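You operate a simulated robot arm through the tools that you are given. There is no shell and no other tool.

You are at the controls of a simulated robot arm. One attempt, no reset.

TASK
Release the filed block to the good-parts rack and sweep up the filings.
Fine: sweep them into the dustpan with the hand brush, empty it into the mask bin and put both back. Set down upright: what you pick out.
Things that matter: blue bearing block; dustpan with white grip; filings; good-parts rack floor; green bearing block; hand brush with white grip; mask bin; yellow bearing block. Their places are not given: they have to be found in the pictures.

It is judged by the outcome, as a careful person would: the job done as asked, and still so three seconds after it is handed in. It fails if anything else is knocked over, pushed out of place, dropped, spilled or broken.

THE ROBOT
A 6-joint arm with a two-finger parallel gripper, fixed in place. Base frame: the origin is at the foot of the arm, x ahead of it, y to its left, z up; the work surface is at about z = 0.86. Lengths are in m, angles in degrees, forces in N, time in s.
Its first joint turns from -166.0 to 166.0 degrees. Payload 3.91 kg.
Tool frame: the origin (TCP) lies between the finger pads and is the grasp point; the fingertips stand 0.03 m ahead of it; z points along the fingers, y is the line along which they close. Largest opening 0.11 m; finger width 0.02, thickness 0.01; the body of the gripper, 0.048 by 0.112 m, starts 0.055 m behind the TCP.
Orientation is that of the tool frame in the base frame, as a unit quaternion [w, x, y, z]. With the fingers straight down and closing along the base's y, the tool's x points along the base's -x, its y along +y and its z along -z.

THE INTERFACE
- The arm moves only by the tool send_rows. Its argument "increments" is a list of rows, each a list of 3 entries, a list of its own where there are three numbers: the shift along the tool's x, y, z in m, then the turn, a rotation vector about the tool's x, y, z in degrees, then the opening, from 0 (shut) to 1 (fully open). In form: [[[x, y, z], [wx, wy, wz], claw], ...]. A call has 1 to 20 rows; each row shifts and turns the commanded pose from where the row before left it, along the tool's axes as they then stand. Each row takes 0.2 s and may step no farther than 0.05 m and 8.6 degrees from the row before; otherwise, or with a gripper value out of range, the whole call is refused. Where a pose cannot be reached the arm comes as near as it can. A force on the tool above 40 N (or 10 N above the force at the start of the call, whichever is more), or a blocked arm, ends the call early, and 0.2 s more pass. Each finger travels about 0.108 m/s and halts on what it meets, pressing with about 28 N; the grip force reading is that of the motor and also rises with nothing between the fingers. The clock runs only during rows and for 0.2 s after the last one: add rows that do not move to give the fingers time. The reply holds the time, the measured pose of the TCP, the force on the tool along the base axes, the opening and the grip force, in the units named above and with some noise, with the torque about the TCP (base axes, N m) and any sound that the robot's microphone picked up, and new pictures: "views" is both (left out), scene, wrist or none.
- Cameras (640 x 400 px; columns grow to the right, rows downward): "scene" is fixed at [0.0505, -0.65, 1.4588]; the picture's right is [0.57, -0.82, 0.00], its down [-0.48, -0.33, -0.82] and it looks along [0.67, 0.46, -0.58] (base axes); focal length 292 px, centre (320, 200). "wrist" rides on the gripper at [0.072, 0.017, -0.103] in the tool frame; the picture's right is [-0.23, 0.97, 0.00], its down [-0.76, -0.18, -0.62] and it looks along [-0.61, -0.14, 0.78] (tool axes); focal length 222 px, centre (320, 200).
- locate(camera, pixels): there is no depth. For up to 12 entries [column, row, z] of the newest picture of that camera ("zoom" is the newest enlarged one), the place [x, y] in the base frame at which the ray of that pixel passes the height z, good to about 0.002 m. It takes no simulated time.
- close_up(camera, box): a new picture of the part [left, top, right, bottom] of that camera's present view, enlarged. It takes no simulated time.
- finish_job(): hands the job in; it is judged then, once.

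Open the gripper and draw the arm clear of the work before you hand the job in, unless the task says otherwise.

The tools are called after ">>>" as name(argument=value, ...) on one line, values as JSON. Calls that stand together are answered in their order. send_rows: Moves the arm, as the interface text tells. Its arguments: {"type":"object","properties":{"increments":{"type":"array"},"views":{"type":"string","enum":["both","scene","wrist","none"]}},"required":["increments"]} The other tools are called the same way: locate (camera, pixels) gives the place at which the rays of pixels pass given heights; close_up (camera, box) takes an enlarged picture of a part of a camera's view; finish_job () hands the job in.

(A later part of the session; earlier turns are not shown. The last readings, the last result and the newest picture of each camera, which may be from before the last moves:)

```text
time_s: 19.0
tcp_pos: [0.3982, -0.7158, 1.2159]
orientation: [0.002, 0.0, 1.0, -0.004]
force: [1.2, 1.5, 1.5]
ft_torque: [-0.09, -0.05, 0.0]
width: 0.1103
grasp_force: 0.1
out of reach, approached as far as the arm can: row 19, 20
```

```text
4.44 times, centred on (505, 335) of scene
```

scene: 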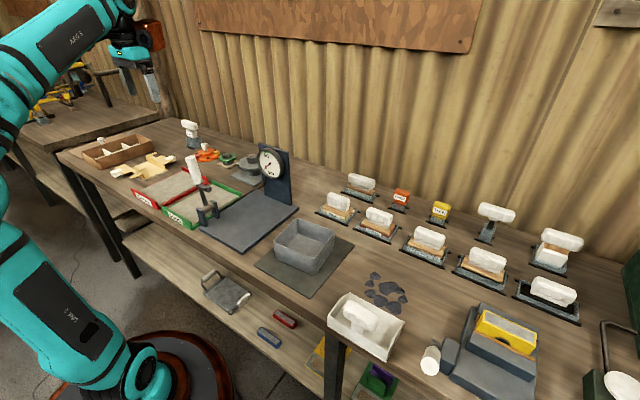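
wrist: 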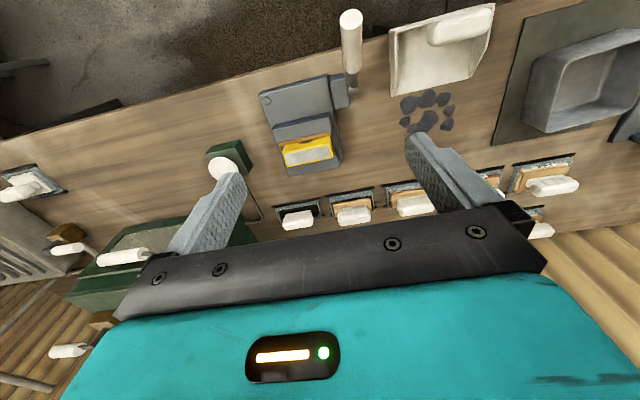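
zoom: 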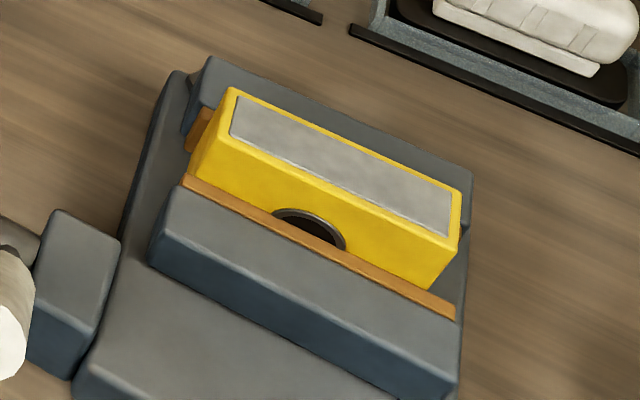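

The bin spans about x 0.453–0.579, y -0.35 to -0.22 with a rim near 0.92. Now I lower the camera above the vise to see the lever, jaws and block from above.

>>> send_rows(increments=[[[-0.0, -0.0, 0.031], [0, 0, 0], 1], [[-0.01, -0.005, 0.031], [0, 0, 0], 1], [[-0.02, -0.005, 0.031], [0, 0, 0], 1], [[-0.02, -0.005, 0.031], [0, 0, 0], 1], [[-0.02, -0.005, 0.031], [0, 0, 0], 1], [[-0.02, -0.0, 0], [0, 0, 0], 1], [[0, 0, 0], [0, 0, 0], 1]])

>>> close_up(camera="wrist", box=[160, 0, 480, 200])

```text
time_s: 20.6
tcp_pos: [0.4906, -0.737, 1.0612]
orientation: [0.001, 0.0, 1.0, 0.0]
force: [-0.3, -0.2, -0.5]
ft_torque: [-0.01, 0.0, 0.01]
width: 0.1098
grasp_force: 0.0
```

scene: 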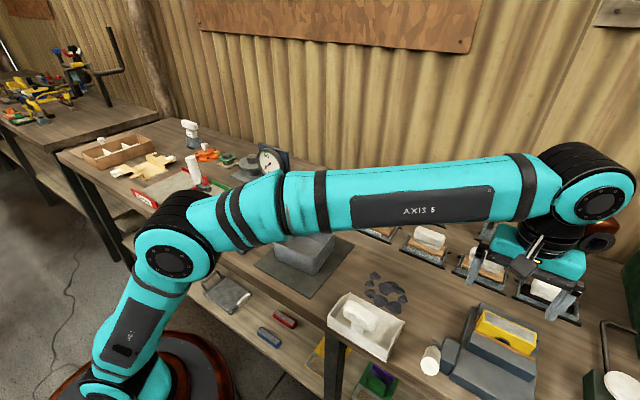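
wrist: 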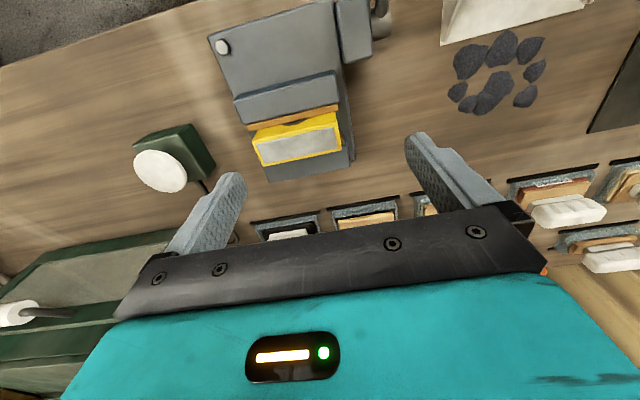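

```text
2.00 times, centred on (320, 100) of wrist
```

zoom: 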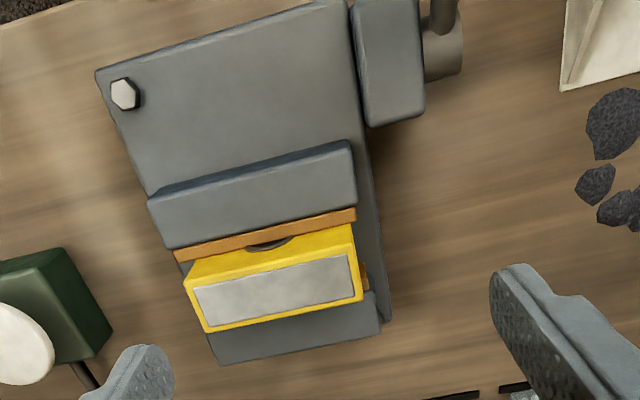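

Now I triangulate the block's top corners with both cameras: scene (484.7,309.8)/(537,332.3) and wrist (341,150)/(261.5,166.5), and the pan corners.

>>> locate(camera="wrist", pixels=[[341, 150, 0.92], [341, 150, 0.94], [341, 150, 0.96], [261.5, 166.5, 0.92], [261.5, 166.5, 0.94], [261.5, 166.5, 0.96], [253.5, 140, 0.93], [335, 123.5, 0.93], [247, 122, 0.91], [333, 103, 0.91]])

>>> locate(camera="scene", pixels=[[484.7, 309.8, 0.92], [484.7, 309.8, 0.94], [484.7, 309.8, 0.96], [537, 332.3, 0.92], [537, 332.3, 0.94], [537, 332.3, 0.96], [385.9, 362, 0.862], [405.4, 323, 0.862], [350.5, 292.4, 0.862], [350.5, 292.4, 0.89], [328, 326, 0.862], [328, 315.5, 0.9]])

```text
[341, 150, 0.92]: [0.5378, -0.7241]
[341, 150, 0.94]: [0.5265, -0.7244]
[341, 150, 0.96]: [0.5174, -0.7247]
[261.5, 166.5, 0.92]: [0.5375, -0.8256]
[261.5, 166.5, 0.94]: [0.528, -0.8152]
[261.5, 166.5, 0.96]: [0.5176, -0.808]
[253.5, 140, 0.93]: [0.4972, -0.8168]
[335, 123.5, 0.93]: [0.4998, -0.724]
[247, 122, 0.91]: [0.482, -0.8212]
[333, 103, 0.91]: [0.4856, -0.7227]
```

```text
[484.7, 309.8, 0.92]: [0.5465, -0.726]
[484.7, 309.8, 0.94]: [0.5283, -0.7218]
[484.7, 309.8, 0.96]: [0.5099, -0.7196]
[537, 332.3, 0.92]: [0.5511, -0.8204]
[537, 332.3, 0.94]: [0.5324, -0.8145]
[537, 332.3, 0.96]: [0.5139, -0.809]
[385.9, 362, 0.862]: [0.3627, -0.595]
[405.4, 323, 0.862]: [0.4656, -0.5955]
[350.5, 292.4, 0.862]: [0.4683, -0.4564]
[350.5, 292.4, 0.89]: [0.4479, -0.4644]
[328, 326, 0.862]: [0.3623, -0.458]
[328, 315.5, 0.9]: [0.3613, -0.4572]
```

The block measures about 0.09 (y) × 0.033 (x), top at z≈0.944, centred near (0.510,-0.768). I move back to look at the lever more closely before working it.

>>> send_rows(increments=[[[0.025, 0.03, 0], [0, 0, 0], 1], [[0.025, 0.03, 0], [0, 0, 0], 1], [[0.025, 0.03, 0], [0, 0, 0], 1], [[0, 0, 0], [0, 0, 0], 1]])

>>> close_up(camera="wrist", box=[140, 0, 400, 170])

```text
time_s: 21.6
tcp_pos: [0.4113, -0.6474, 1.0597]
orientation: [0.002, 0.0, 1.0, 0.0]
force: [0.0, -0.1, 0.4]
ft_torque: [0.01, -0.02, -0.02]
width: 0.1097
grasp_force: 0.1
```

scene: 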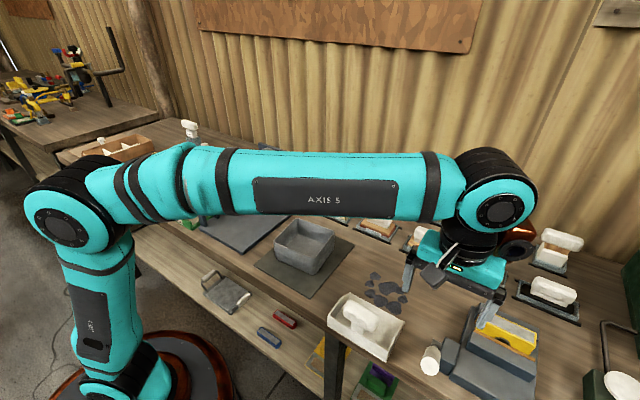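
wrist: 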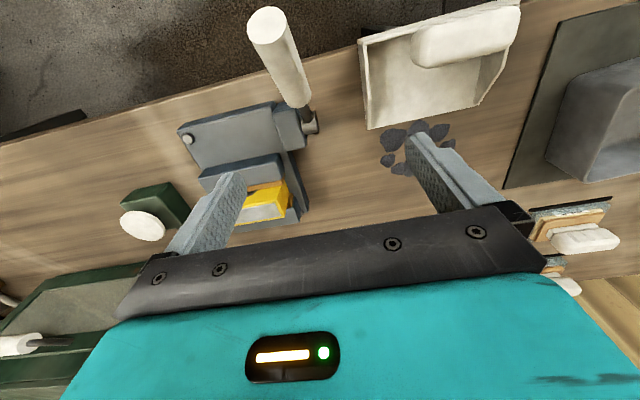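

```text
2.35 times, centred on (270, 85) of wrist
```

zoom: 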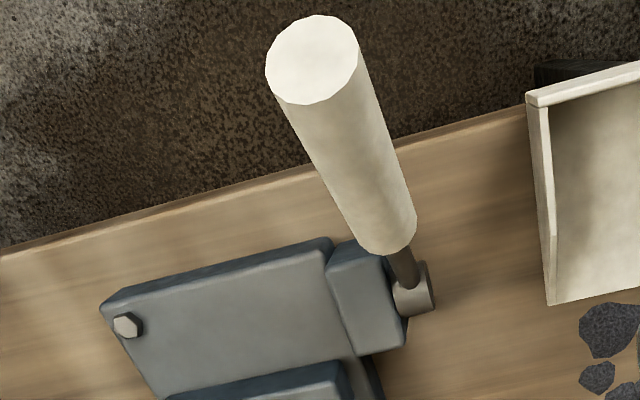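

The lever tip is near (0.331,-0.665,0.98) and its hub near (0.432,-0.665,0.892), leaning about 50° toward the front. I come over the handle with half-open fingers and lower so that it lies between them, about 0.1 m from the hub.

>>> send_rows(increments=[[[0.03, -0.009, 0], [0, 0, 0], 0.6], [[0.025, -0.0086, 0], [0, 0, 0], 0.6], [[0, 0, 0.035], [0, 0, 0], 0.6], [[0, 0, 0.035], [0, 0, 0], 0.6], [[0, 0, 0.033], [0, 0, 0], 0.6], [[0, 0, 0], [0, 0, 0], 0.6]])

>>> close_up(camera="scene", box=[360, 270, 520, 400])

```text
time_s: 23.0
tcp_pos: [0.3588, -0.6668, 0.9583]
orientation: [0.001, 0.0, 1.0, 0.0]
force: [-0.9, -0.5, 0.2]
ft_torque: [0.0, 0.0, 0.01]
width: 0.0658
grasp_force: 0.1
```

scene: 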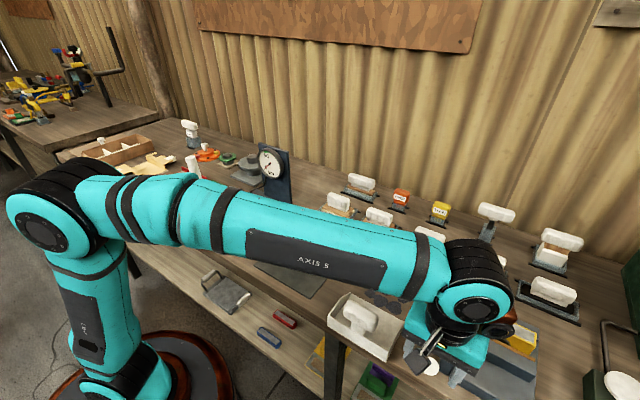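
wrist: 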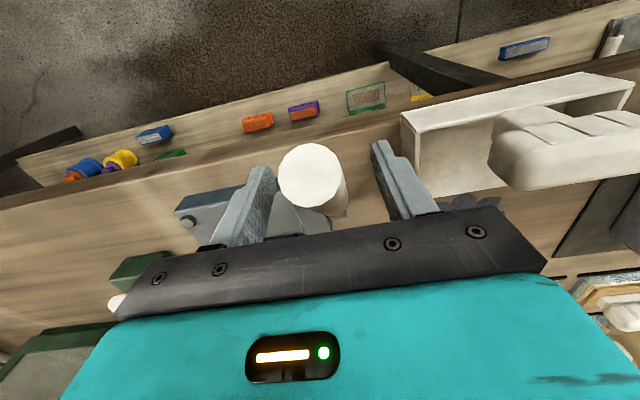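

```text
3.08 times, centred on (440, 335) of scene
```

zoom: 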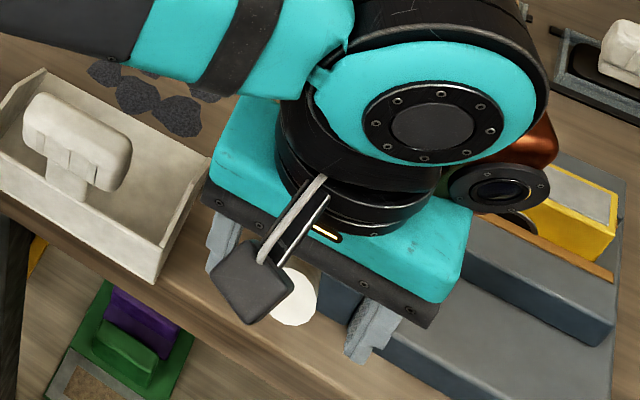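

The handle end at wrist (312,178) lies between the fingers. I close on it and watch the reading.

>>> send_rows(increments=[[[0, 0, 0], [0, 0, 0], 0.1], [[0, 0, 0], [0, 0, 0], 0.1], [[0, 0, 0], [0, 0, 0], 0.1]], views="wrist")

```text
time_s: 23.8
tcp_pos: [0.3584, -0.6655, 0.9573]
orientation: [0.0, 0.0, 1.0, 0.0]
force: [-4.7, 26.1, -7.2]
ft_torque: [0.09, 0.79, 0.14]
width: 0.0268
grasp_force: 44.9
```

wrist: 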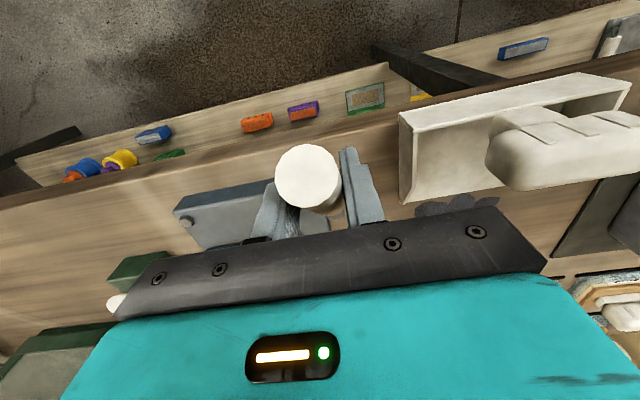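

The handle is gripped (width 0.027) with a sideways force of +26 N, so I shift the hand slightly toward +y to relieve it.

>>> send_rows(increments=[[[0, 0.002, 0], [0, 0, 0], 0.1], [[0, 0, 0], [0, 0, 0], 0.1]], views="none")

```text
time_s: 24.4
tcp_pos: [0.3593, -0.6645, 0.9575]
orientation: [0.0, 0.001, 1.0, -0.001]
force: [2.9, 5.5, -2.8]
ft_torque: [-0.07, -0.1, 0.18]
width: 0.0267
grasp_force: 45.0
```

The side force is now small. I swing the lever up and back along its arc in small steps, watching the forces.

>>> send_rows(increments=[[[-0.006, 0, -0.0063], [0, 0, 0], 0.1], [[-0.0065, 0, -0.0058], [0, 0, 0], 0.1], [[-0.007, 0, -0.0052], [0, 0, 0], 0.1], [[0, 0, 0], [0, 0, 0], 0.1]])

>>> close_up(camera="scene", box=[400, 290, 560, 400])

```text
time_s: 25.4
tcp_pos: [0.3774, -0.6653, 0.9751]
orientation: [0.001, 0.0, 1.0, 0.001]
force: [-14.9, 7.2, -1.8]
ft_torque: [0.23, 1.3, 0.1]
width: 0.0271
grasp_force: 45.5
```

scene: 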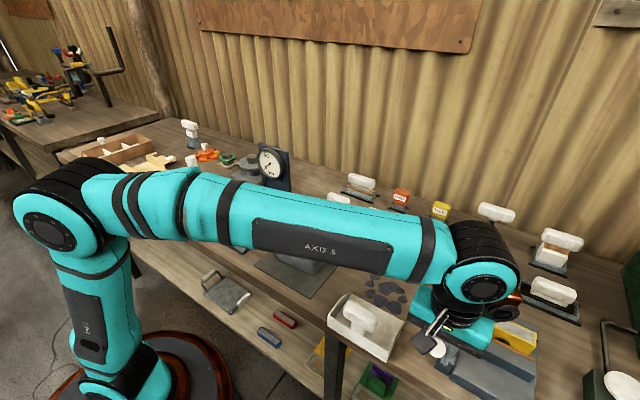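
wrist: 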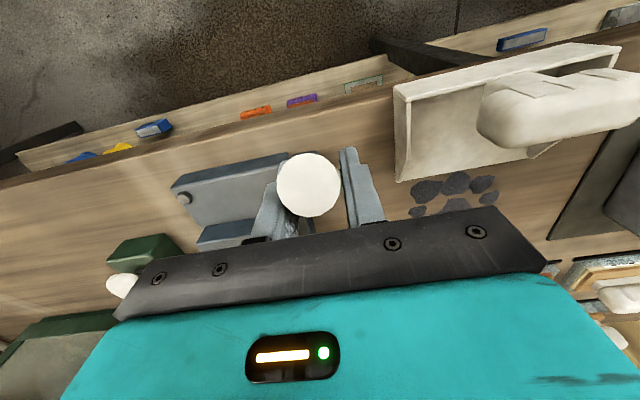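

```text
3.64 times, centred on (480, 345) of scene
```

zoom: 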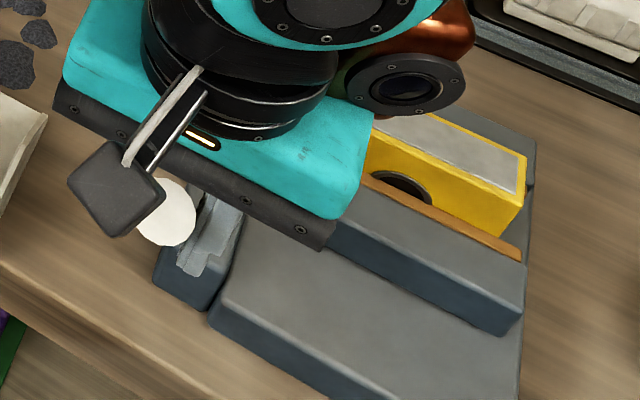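

The lever follows with modest resistance (about 15 N); the jaw has not moved yet. I continue the arc toward vertical.

>>> send_rows(increments=[[[-0.0073, 0, -0.0046], [0, 0, 0], 0.1], [[-0.0077, 0, -0.004], [0, 0, 0], 0.1], [[-0.008, 0, -0.0033], [0, 0, 0], 0.1], [[-0.0083, 0, -0.0026], [0, 0, 0], 0.1], [[0, 0, 0], [0, 0, 0], 0.1]])

>>> close_up(camera="scene", box=[400, 290, 560, 400])

```text
time_s: 26.6
tcp_pos: [0.4088, -0.6657, 0.9879]
orientation: [0.001, 0.001, 1.0, 0.0]
force: [-12.4, -13.7, -1.9]
ft_torque: [0.0, 1.32, 0.02]
width: 0.0267
grasp_force: 44.5
```

scene: 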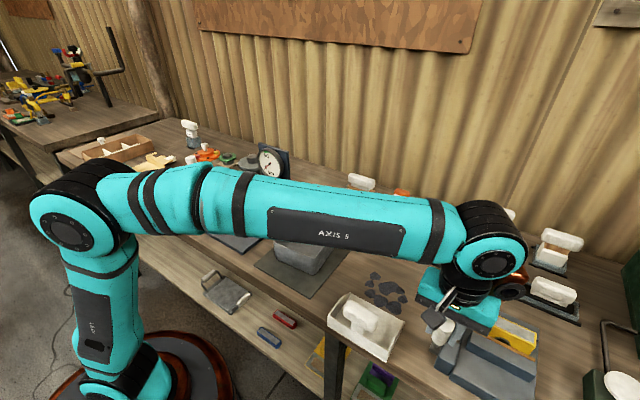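
wrist: 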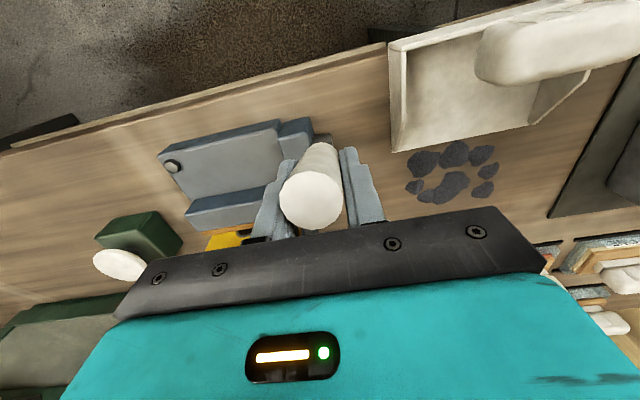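

```text
3.64 times, centred on (480, 345) of scene
```

zoom: 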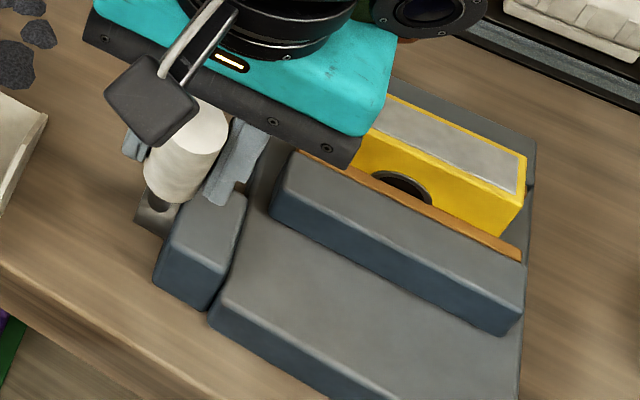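

The lever is nearly vertical with steady light resistance, and the jaw is still closed. I carry on past vertical.

>>> send_rows(increments=[[[-0.0084, -0.001, -0.0017], [0, 0, 0], 0.1], [[-0.0085, 0, -0.0009], [0, 0, 0], 0.1], [[-0.0086, 0, -0.0002], [0, 0, 0], 0.1], [[-0.0086, 0, 0.0006], [0, 0, 0], 0.1], [[0, 0, 0], [0, 0, 0], 0.1]])

>>> close_up(camera="scene", box=[400, 290, 560, 400])

```text
time_s: 27.8
tcp_pos: [0.4432, -0.6651, 0.9908]
orientation: [0.001, 0.0, 1.0, -0.001]
force: [-7.4, -8.9, 9.5]
ft_torque: [0.4, 0.85, 0.06]
width: 0.0265
grasp_force: 45.0
```

scene: 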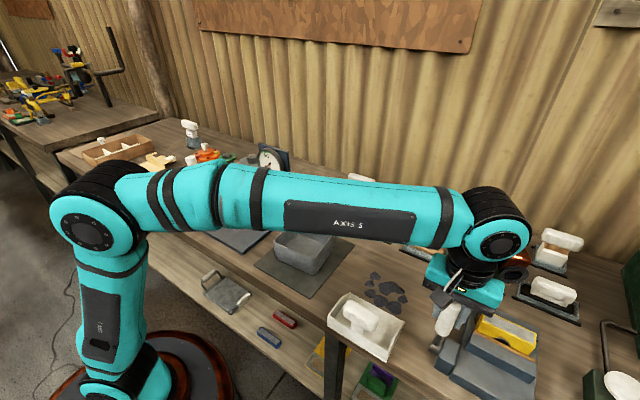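
wrist: 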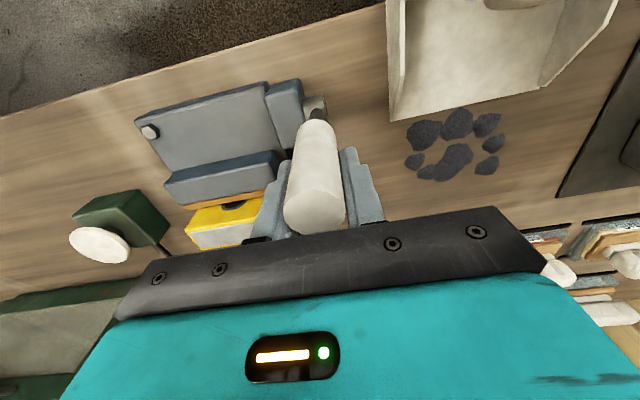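

```text
3.64 times, centred on (480, 345) of scene
```

zoom: 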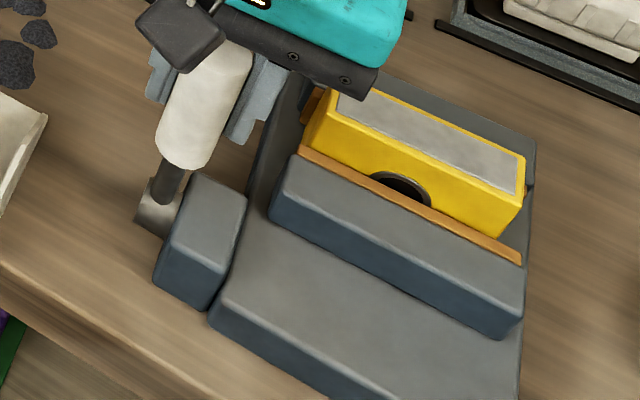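

No jaw movement yet; resistance remains light, so the lever's travel continues. I carry on farther back.

>>> send_rows(increments=[[[-0.0085, 0, 0.0005], [0, 0, 0], 0.1], [[-0.0083, 0, 0.0018], [0, 0, 0], 0.1], [[-0.0082, 0, 0.0028], [0, 0, 0], 0.1], [[-0.0079, 0, 0.0036], [0, 0, 0], 0.1], [[0, 0, 0], [0, 0, 0], 0.1]])

>>> close_up(camera="scene", box=[400, 290, 560, 400])

```text
time_s: 29.0
tcp_pos: [0.4769, -0.6657, 0.9819]
orientation: [0.001, 0.0, 1.0, -0.001]
force: [1.2, 0.2, -1.3]
ft_torque: [-0.01, 0.01, -0.03]
width: 0.0109
grasp_force: 0.1
```

scene: 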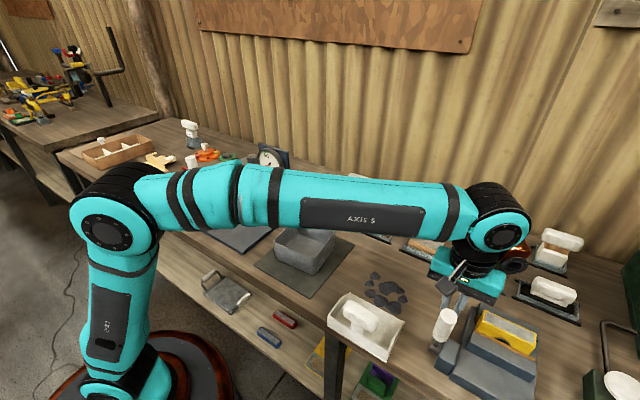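
wrist: 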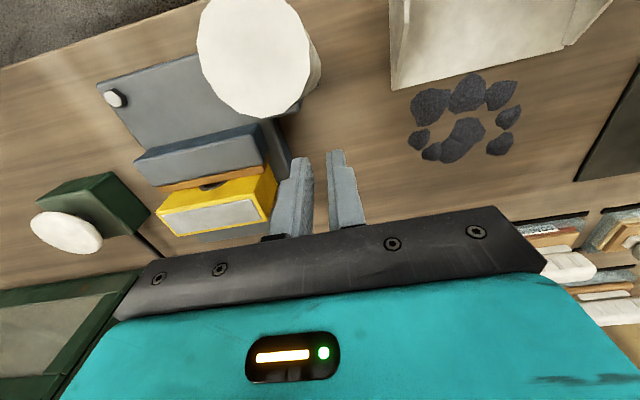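

```text
3.64 times, centred on (480, 345) of scene
```

zoom: 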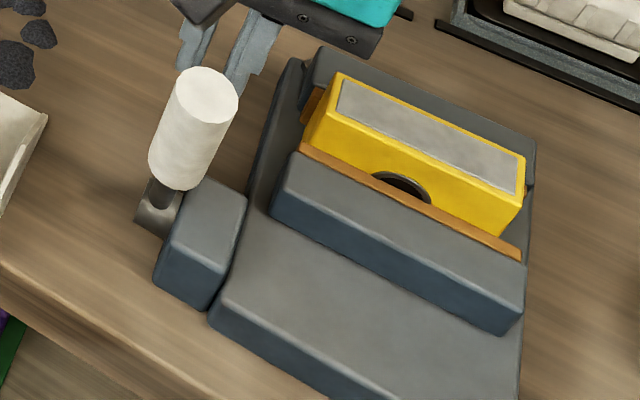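

The fingers slipped off and the handle stands near upright now (scene zoom tip (208,95)); the jaw looks unchanged. I let a moment pass and look again at lever and jaw.

>>> send_rows(increments=[[[0, 0, -0.03], [0, 0, 0], 0.3], [[0, 0, -0.03], [0, 0, 0], 0.3], [[0, 0, 0], [0, 0, 0], 0.3]])

>>> close_up(camera="scene", box=[460, 290, 550, 380])

>>> close_up(camera="scene", box=[400, 290, 560, 400])

>>> close_up(camera="wrist", box=[60, 0, 400, 220])

```text
time_s: 29.8
tcp_pos: [0.4767, -0.6657, 1.0429]
orientation: [0.001, 0.0, 1.0, 0.0]
force: [0.0, 0.1, 0.2]
ft_torque: [-0.01, -0.02, -0.01]
width: 0.0328
grasp_force: 0.2
```

scene: 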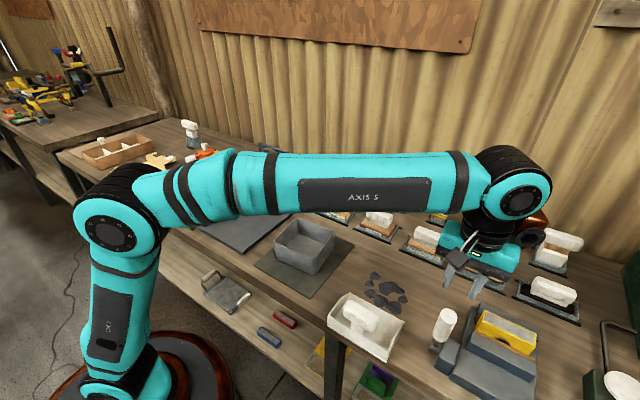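
wrist: 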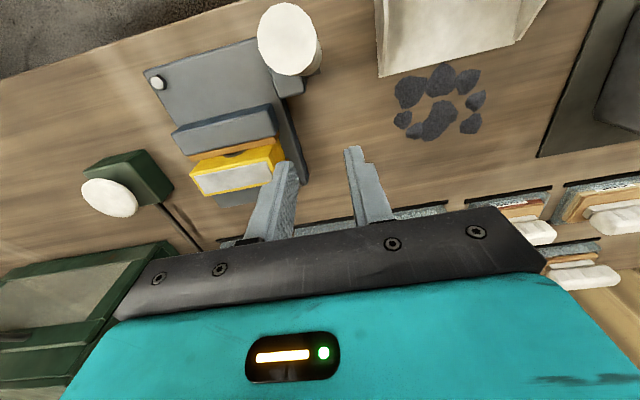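

```text
4.44 times, centred on (505, 335) of scene
```

zoom: 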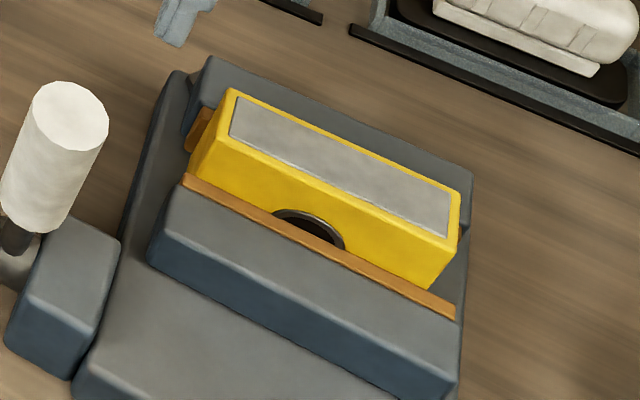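

```text
3.64 times, centred on (480, 345) of scene
```

zoom: 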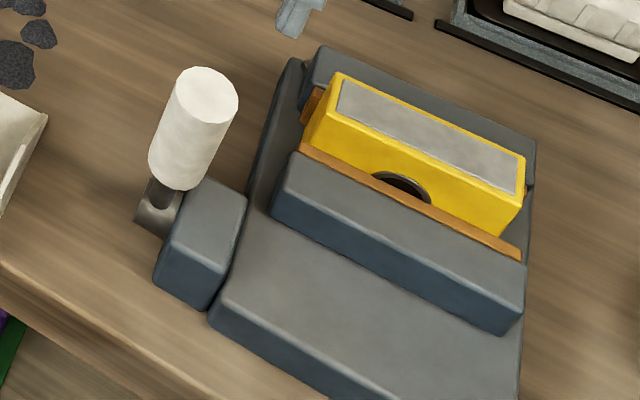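

```text
1.82 times, centred on (230, 110) of wrist
```

zoom: 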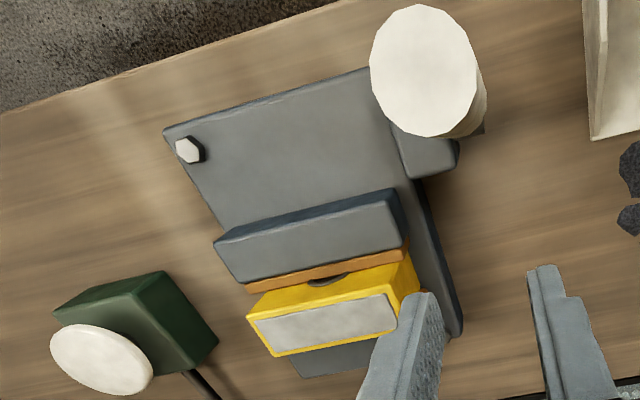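

The lever stands upright and stable, but jaw and strip are exactly where they were. I go over the handle and push it farther back with closed fingers from the front side to find where its travel ends.

>>> send_rows(increments=[[[0, 0, -0.045], [0, 0, 0], 0], [[0.04, 0, 0], [0, 0, 0], 0], [[0.04, 0, 0], [0, 0, 0], 0], [[0.037, 0, 0], [0, 0, 0], 0], [[0, 0, 0.035], [0, 0, 0], 0], [[0, 0, 0.035], [0, 0, 0], 0], [[-0.008, 0, 0], [0, 0, 0], 0], [[-0.008, 0, 0], [0, 0, 0], 0], [[-0.008, 0, 0], [0, 0, 0], 0], [[-0.008, 0, 0], [0, 0, 0], 0], [[0, 0, 0], [0, 0, 0], 0]])

>>> close_up(camera="scene", box=[400, 290, 560, 400])

```text
time_s: 32.2
tcp_pos: [0.3905, -0.665, 1.0178]
orientation: [0.002, 0.0, 1.0, 0.0]
force: [-0.1, 0.0, -0.3]
ft_torque: [-0.07, 0.02, -0.01]
width: 0.0
grasp_force: 28.2
```

scene: 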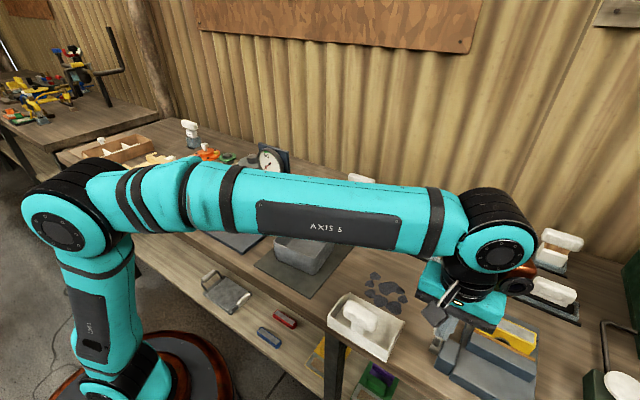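
wrist: 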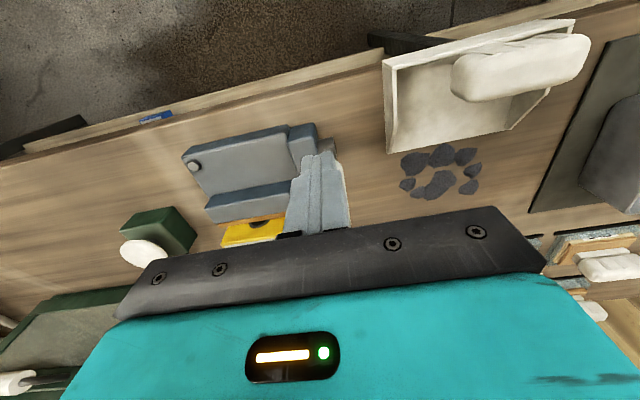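

```text
3.64 times, centred on (480, 345) of scene
```

zoom: 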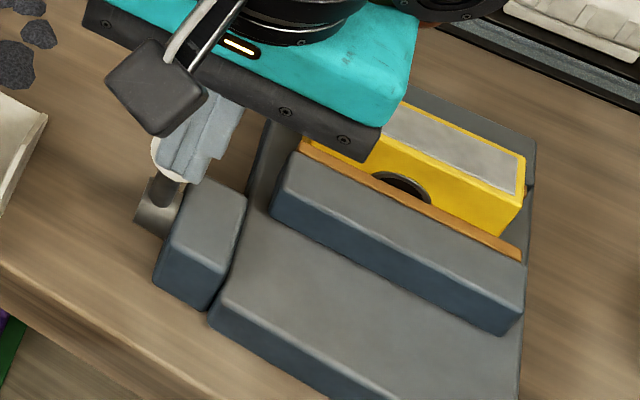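

No contact yet at x=0.3905; I continue pushing toward +x in small steps.

>>> send_rows(increments=[[[-0.008, 0, 0], [0, 0, 0], 0], [[-0.008, 0, 0], [0, 0, 0], 0], [[-0.008, 0, 0], [0, 0, 0], 0], [[0, 0, 0], [0, 0, 0], 0]], views="scene")

>>> close_up(camera="scene", box=[400, 290, 560, 400])

```text
time_s: 33.2
tcp_pos: [0.4163, -0.665, 1.0157]
orientation: [0.001, -0.001, 1.0, 0.0]
force: [0.7, 0.8, 0.6]
ft_torque: [-0.03, -0.02, 0.03]
width: 0.0003
grasp_force: 28.2
```

scene: 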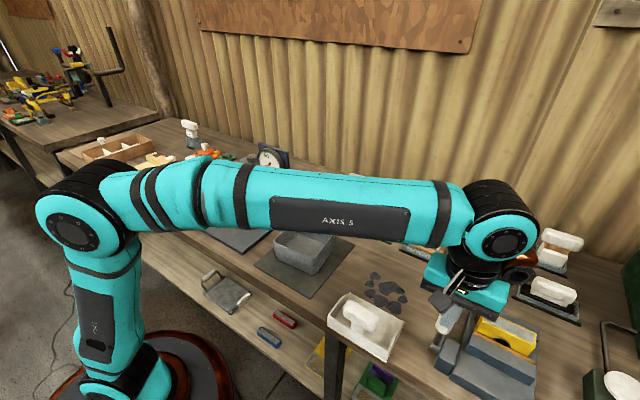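

```text
3.64 times, centred on (480, 345) of scene
```

zoom: 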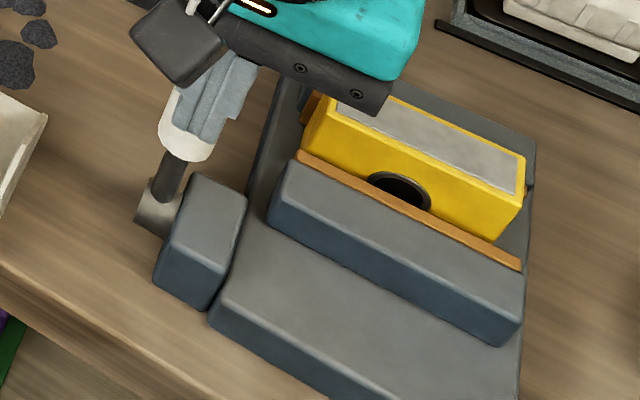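

The jaw has begun to open: the strip's right end moved from (520,258) to (520,265) in the same zoom. I keep pushing the lever back.

>>> send_rows(increments=[[[-0.008, 0, 0.001], [0, 0, 0], 0], [[-0.008, 0, 0.002], [0, 0, 0], 0], [[-0.008, 0, 0.002], [0, 0, 0], 0], [[-0.008, 0, 0.003], [0, 0, 0], 0], [[0, 0, 0], [0, 0, 0], 0]], views="both")

>>> close_up(camera="scene", box=[400, 290, 560, 400])

```text
time_s: 34.4
tcp_pos: [0.4473, -0.6653, 1.0095]
orientation: [0.0, 0.0, 1.0, 0.001]
force: [0.6, -0.1, 0.2]
ft_torque: [-0.02, -0.02, -0.03]
width: 0.0
grasp_force: 28.5
```

scene: 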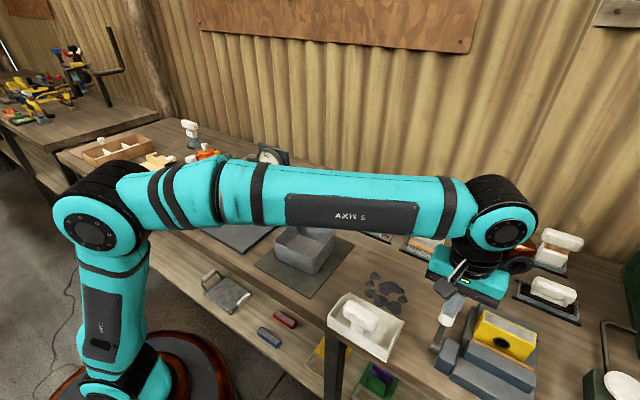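
wrist: 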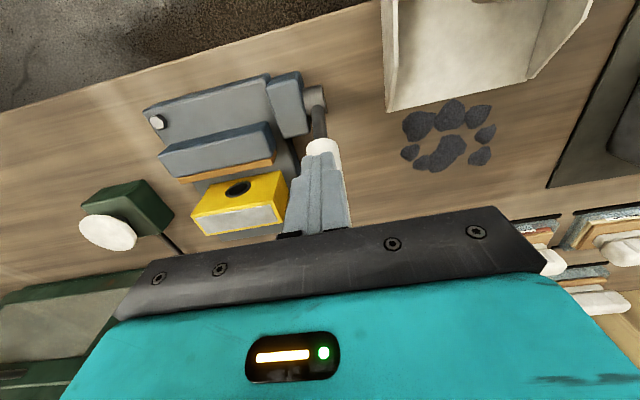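

```text
3.64 times, centred on (480, 345) of scene
```

zoom: 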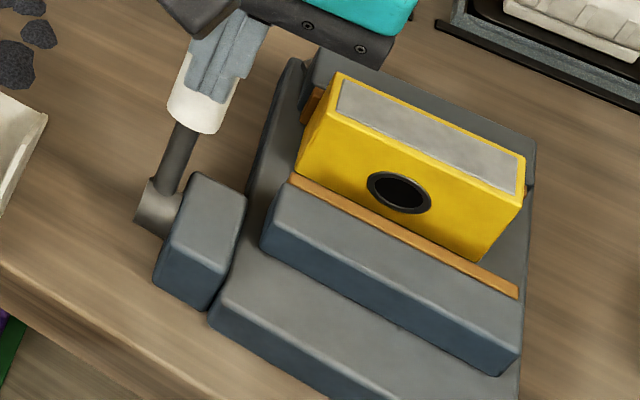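

The jaw is opening clearly and the bore is visible. I push a bit farther to open it fully.

>>> send_rows(increments=[[[-0.008, 0, 0.003], [0, 0, 0], 0], [[-0.008, 0, 0.003], [0, 0, 0], 0], [[-0.008, 0, 0.004], [0, 0, 0], 0], [[-0.008, 0, 0.004], [0, 0, 0], 0], [[0, 0, 0], [0, 0, 0], 0]], views="both")

>>> close_up(camera="scene", box=[400, 290, 560, 400])

```text
time_s: 34.9
tcp_pos: [0.4521, -0.6659, 1.0082]
orientation: [-0.001, 0.002, 1.0, -0.001]
force: [-33.0, 3.2, 7.2]
ft_torque: [0.13, 0.91, -0.01]
width: 0.0
grasp_force: 28.1
stopped in row 2: the force on the tool passed its limit at 49 N (the readings are from after the stop); the commanded pose is now the measured one
```

scene: 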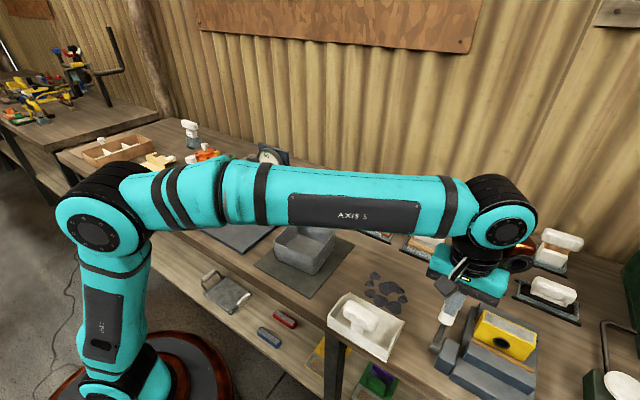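
wrist: 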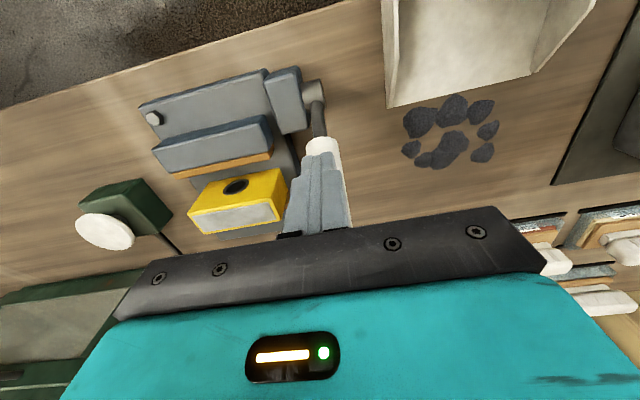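

```text
3.64 times, centred on (480, 345) of scene
```

zoom: 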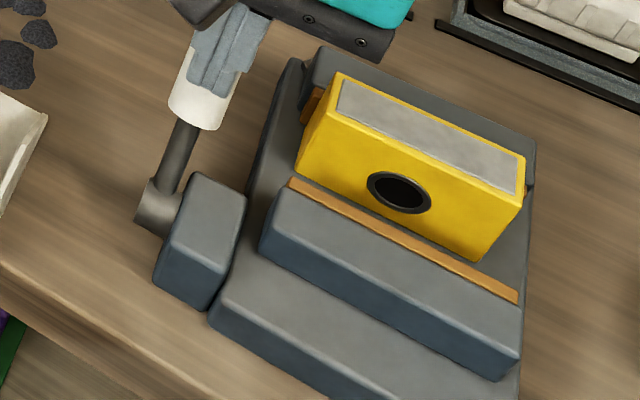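

The lever is at its rear stop and the jaw is open. I back off from the lever, rise, and move above the block for a close look.

>>> send_rows(increments=[[[0.02, 0, 0], [0, 0, 0], 0], [[0.01, 0, -0.03], [0, 0, 0], 0], [[0, 0, -0.045], [0, 0, 0], 0.3], [[-0.03, -0.03, 0], [0, 0, 0], 0.6], [[-0.03, -0.03, 0], [0, 0, 0], 1], [[-0.03, -0.035, 0], [0, 0, 0], 1], [[0, 0, 0], [0, 0, 0], 1], [[0, 0, 0], [0, 0, 0], 1]], views="both")

>>> close_up(camera="wrist", box=[140, 0, 420, 180])

>>> close_up(camera="scene", box=[460, 290, 550, 380])

```text
time_s: 36.7
tcp_pos: [0.5154, -0.759, 1.0815]
orientation: [-0.001, 0.001, 1.0, -0.001]
force: [0.5, -0.2, -0.4]
ft_torque: [-0.02, 0.0, -0.01]
width: 0.11
grasp_force: 0.0
```

scene: 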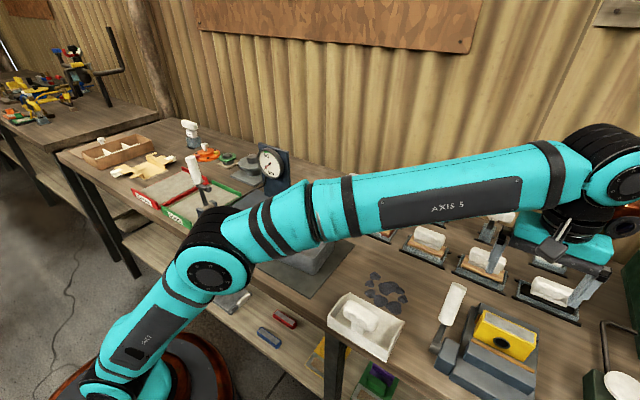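
wrist: 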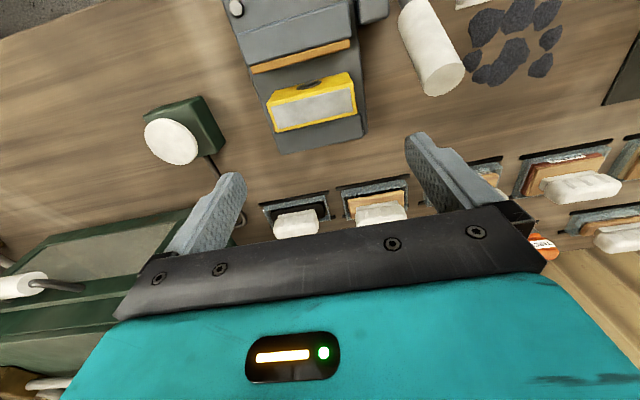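

```text
2.22 times, centred on (280, 90) of wrist
```

zoom: 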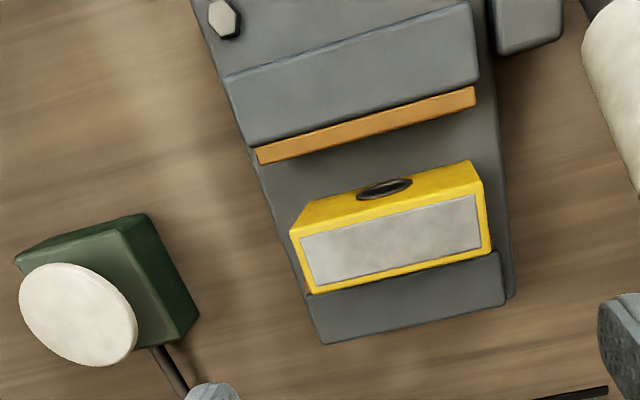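

```text
4.44 times, centred on (505, 335) of scene
```

zoom: 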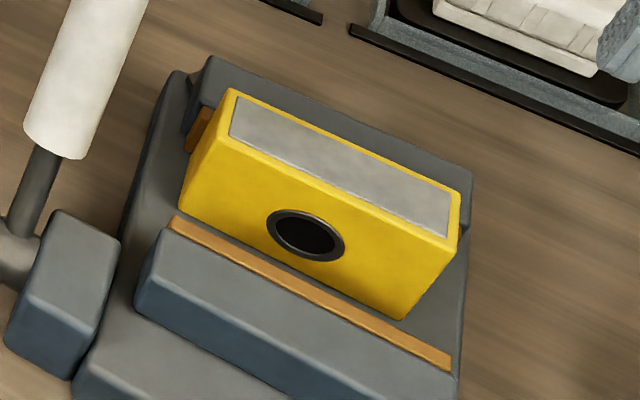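

The open jaw leaves the block standing free. I locate its top corners and base edge precisely.

>>> locate(camera="wrist", pixels=[[267.4, 105.8, 0.944], [353.4, 83.2, 0.944], [357.5, 112.5, 0.944], [276.4, 131.9, 0.944], [274.1, 89.1, 0.89], [347.6, 72, 0.89], [274.1, 89.1, 0.9], [347.6, 72, 0.9], [258, 63, 0.91], [349, 32, 0.91]])

>>> locate(camera="scene", pixels=[[484.7, 309.8, 0.944], [537, 332.3, 0.944], [474, 336.6, 0.89], [524, 362, 0.89], [474, 336.6, 0.9], [524, 362, 0.9], [459, 352, 0.88], [506, 380, 0.9], [459, 364, 0.86]])

```text
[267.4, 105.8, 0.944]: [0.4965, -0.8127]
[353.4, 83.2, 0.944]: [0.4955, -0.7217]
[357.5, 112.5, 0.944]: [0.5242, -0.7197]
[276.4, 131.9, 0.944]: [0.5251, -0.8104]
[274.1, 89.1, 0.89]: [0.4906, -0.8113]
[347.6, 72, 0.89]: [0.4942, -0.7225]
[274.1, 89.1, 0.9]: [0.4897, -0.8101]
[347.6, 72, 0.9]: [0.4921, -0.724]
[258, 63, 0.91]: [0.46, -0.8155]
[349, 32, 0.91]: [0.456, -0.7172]
```

```text
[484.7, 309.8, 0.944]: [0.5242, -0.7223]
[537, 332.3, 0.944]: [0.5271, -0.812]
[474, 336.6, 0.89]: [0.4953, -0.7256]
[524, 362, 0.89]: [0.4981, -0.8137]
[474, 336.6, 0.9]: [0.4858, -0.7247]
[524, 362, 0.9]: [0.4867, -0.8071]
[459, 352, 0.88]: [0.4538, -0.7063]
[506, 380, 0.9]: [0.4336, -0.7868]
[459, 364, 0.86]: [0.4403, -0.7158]
```

The block spans x 0.4955–0.525, y -0.812 to -0.722, z about 0.89–0.944. I lower the open fingers over its two ends.

>>> send_rows(increments=[[[0.005, -0.008, 0.03], [0, 0, 0], 1], [[0, 0, 0.04], [0, 0, 0], 1], [[0, 0, 0.04], [0, 0, 0], 1], [[0, 0, 0.028], [0, 0, 0], 1], [[0, 0, 0.0155], [0, 0, 0], 1], [[0, 0, 0], [0, 0, 0], 1]], views="both")

>>> close_up(camera="scene", box=[420, 270, 580, 390])

```text
time_s: 38.1
tcp_pos: [0.5099, -0.7699, 0.926]
orientation: [0.0, 0.001, 1.0, 0.0]
force: [-0.5, 0.3, 0.4]
ft_torque: [0.0, 0.02, 0.01]
width: 0.11
grasp_force: 0.1
```

scene: 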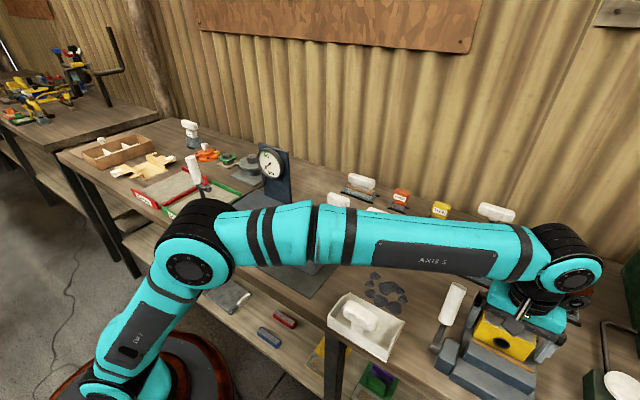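
wrist: 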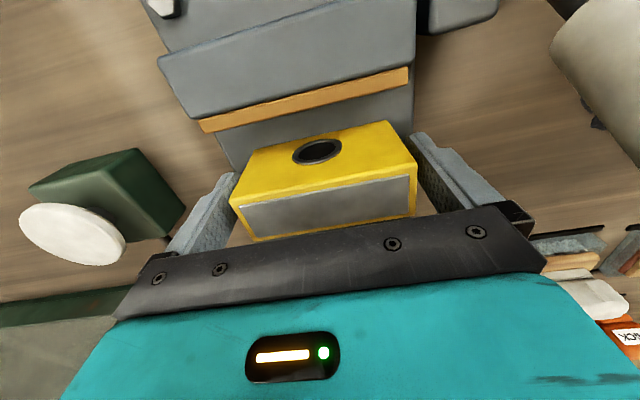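

```text
3.33 times, centred on (500, 330) of scene
```

zoom: 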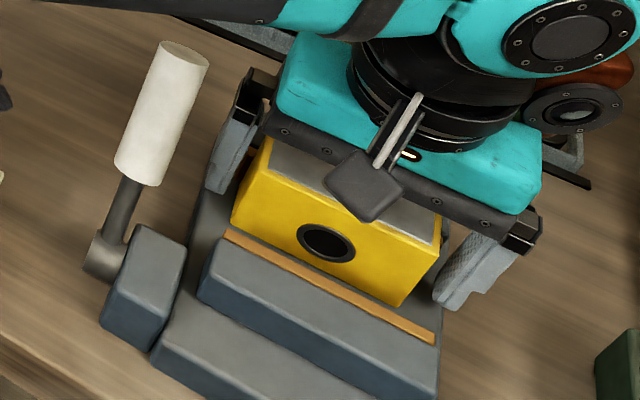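

Both fingers stand clear at the block's ends, with the block slightly closer to the +y finger. I shift 2 mm and close.

>>> send_rows(increments=[[[0, 0.002, 0], [0, 0, 0], 1], [[0, 0, 0], [0, 0, 0], 0.7], [[0, 0, 0], [0, 0, 0], 0.5], [[0, 0, 0], [0, 0, 0], 0.5]], views="none")

```text
time_s: 39.1
tcp_pos: [0.5096, -0.767, 0.9267]
orientation: [-0.001, 0.001, 1.0, 0.0]
force: [-1.3, 1.6, 0.8]
ft_torque: [0.02, 0.04, 0.05]
width: 0.0898
grasp_force: 27.8
```

The block is gripped at width 0.0898. I lift it straight up slowly and check.

>>> send_rows(increments=[[[0, 0, -0.01], [0, 0, 0], 0.5], [[0, 0, -0.02], [0, 0, 0], 0.5], [[0, 0, -0.03], [0, 0, 0], 0.5], [[0, 0, -0.04], [0, 0, 0], 0.5], [[0, 0, 0], [0, 0, 0], 0.5]], views="both")

```text
time_s: 40.3
tcp_pos: [0.5113, -0.7668, 1.0258]
orientation: [-0.001, 0.002, 1.0, 0.0]
force: [0.5, 0.5, -5.3]
ft_torque: [0.0, 0.0, -0.04]
width: 0.0899
grasp_force: 27.9
```

scene: 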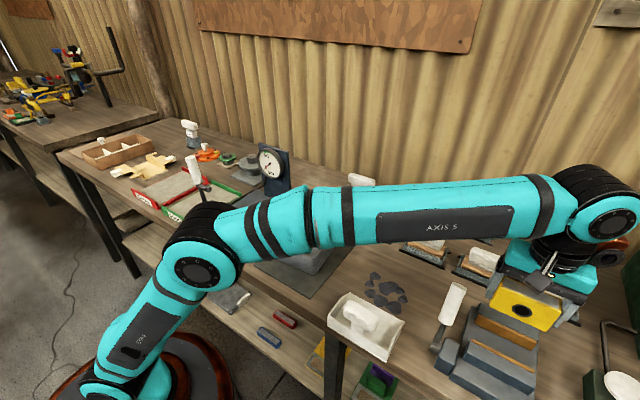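
wrist: 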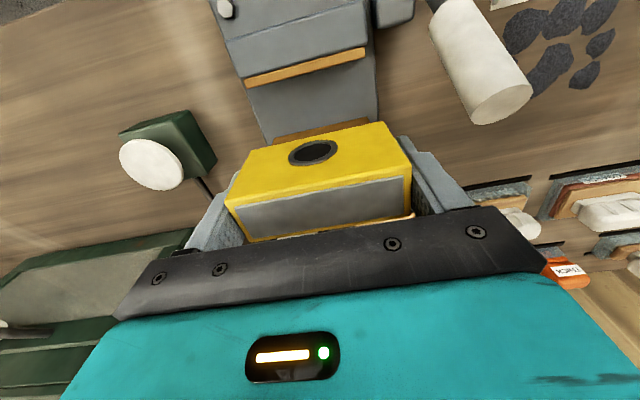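

The block is lifted cleanly (about 5 N). Next I need the green rack's position: from the earlier picture its corners are near scene (161,206), (192,228), (241,193), (211,181).

>>> locate(camera="scene", pixels=[[161.6, 206.4, 0.875], [192.2, 228.3, 0.875], [240.6, 193.3, 0.875], [211, 181.4, 0.875], [177, 210, 0.865], [215, 190, 0.865], [230, 193, 0.865], [200, 215, 0.865]])

>>> close_up(camera="scene", box=[120, 130, 320, 250])

```text
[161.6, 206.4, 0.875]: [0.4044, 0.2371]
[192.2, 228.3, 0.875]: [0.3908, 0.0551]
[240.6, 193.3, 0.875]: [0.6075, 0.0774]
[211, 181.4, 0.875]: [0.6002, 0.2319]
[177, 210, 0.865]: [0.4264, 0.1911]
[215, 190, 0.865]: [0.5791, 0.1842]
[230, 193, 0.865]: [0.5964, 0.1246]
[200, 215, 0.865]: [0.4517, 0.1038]
```

```text
3.20 times, centred on (220, 190) of scene
```

zoom: 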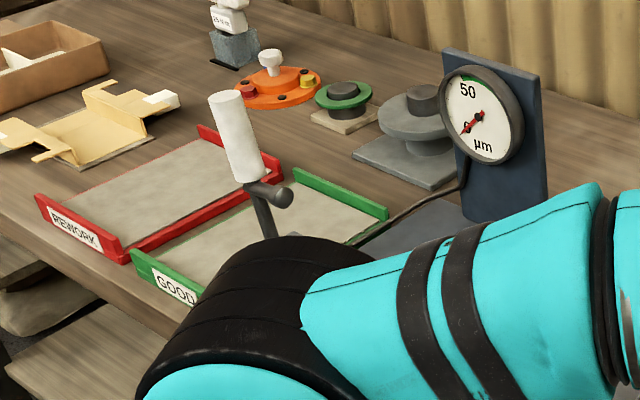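

The green rack spans about x 0.40–0.605, y 0.065–0.235, with the gauge jig's tall lever near (0.447,0.055) up to z≈1.09. I draw the block back, rise above the vise lever, then carry it left at height.

>>> send_rows(increments=[[[0.03, 0, -0.03], [0, 0, 0], 0.5], [[0.03, 0, -0.03], [0, 0, 0], 0.5], [[0, 0.035, -0.025], [0, 0, 0], 0.5], [[0, 0.04, -0.025], [0, 0, 0], 0.5], [[0, 0.04, -0.025], [0, 0, 0], 0.5], [[0, 0.04, -0.025], [0, 0, 0], 0.5], [[0, 0.045, -0.02], [0, 0, 0], 0.5], [[0, 0.045, 0], [0, 0, 0], 0.5], [[0, 0.045, 0], [0, 0, 0], 0.5], [[0, 0.045, 0], [0, 0, 0], 0.5], [[0, 0.045, 0], [0, 0, 0], 0.5], [[0, 0.045, 0], [0, 0, 0], 0.5], [[0, 0.045, 0], [0, 0, 0], 0.5], [[0, 0, 0], [0, 0, 0], 0.5]], views="both")

```text
time_s: 43.3
tcp_pos: [0.4547, -0.2929, 1.207]
orientation: [-0.002, 0.002, 1.0, 0.001]
force: [-0.8, 0.2, -4.6]
ft_torque: [0.01, -0.01, 0.02]
width: 0.09
grasp_force: 28.0
```

scene: 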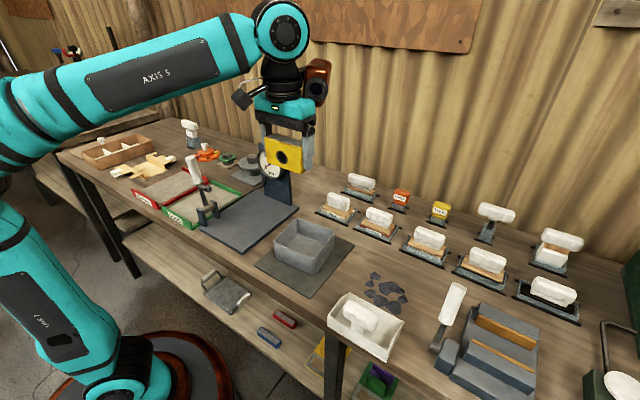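
wrist: 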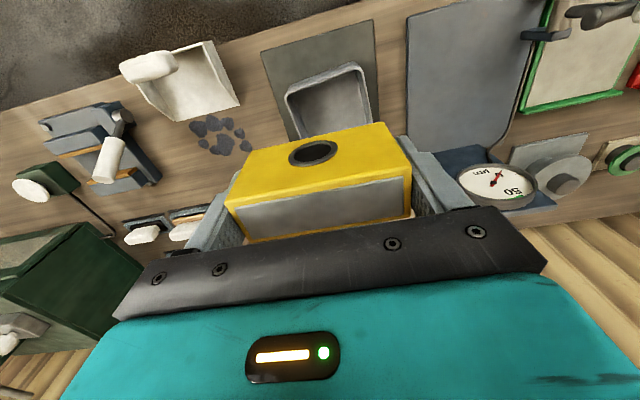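

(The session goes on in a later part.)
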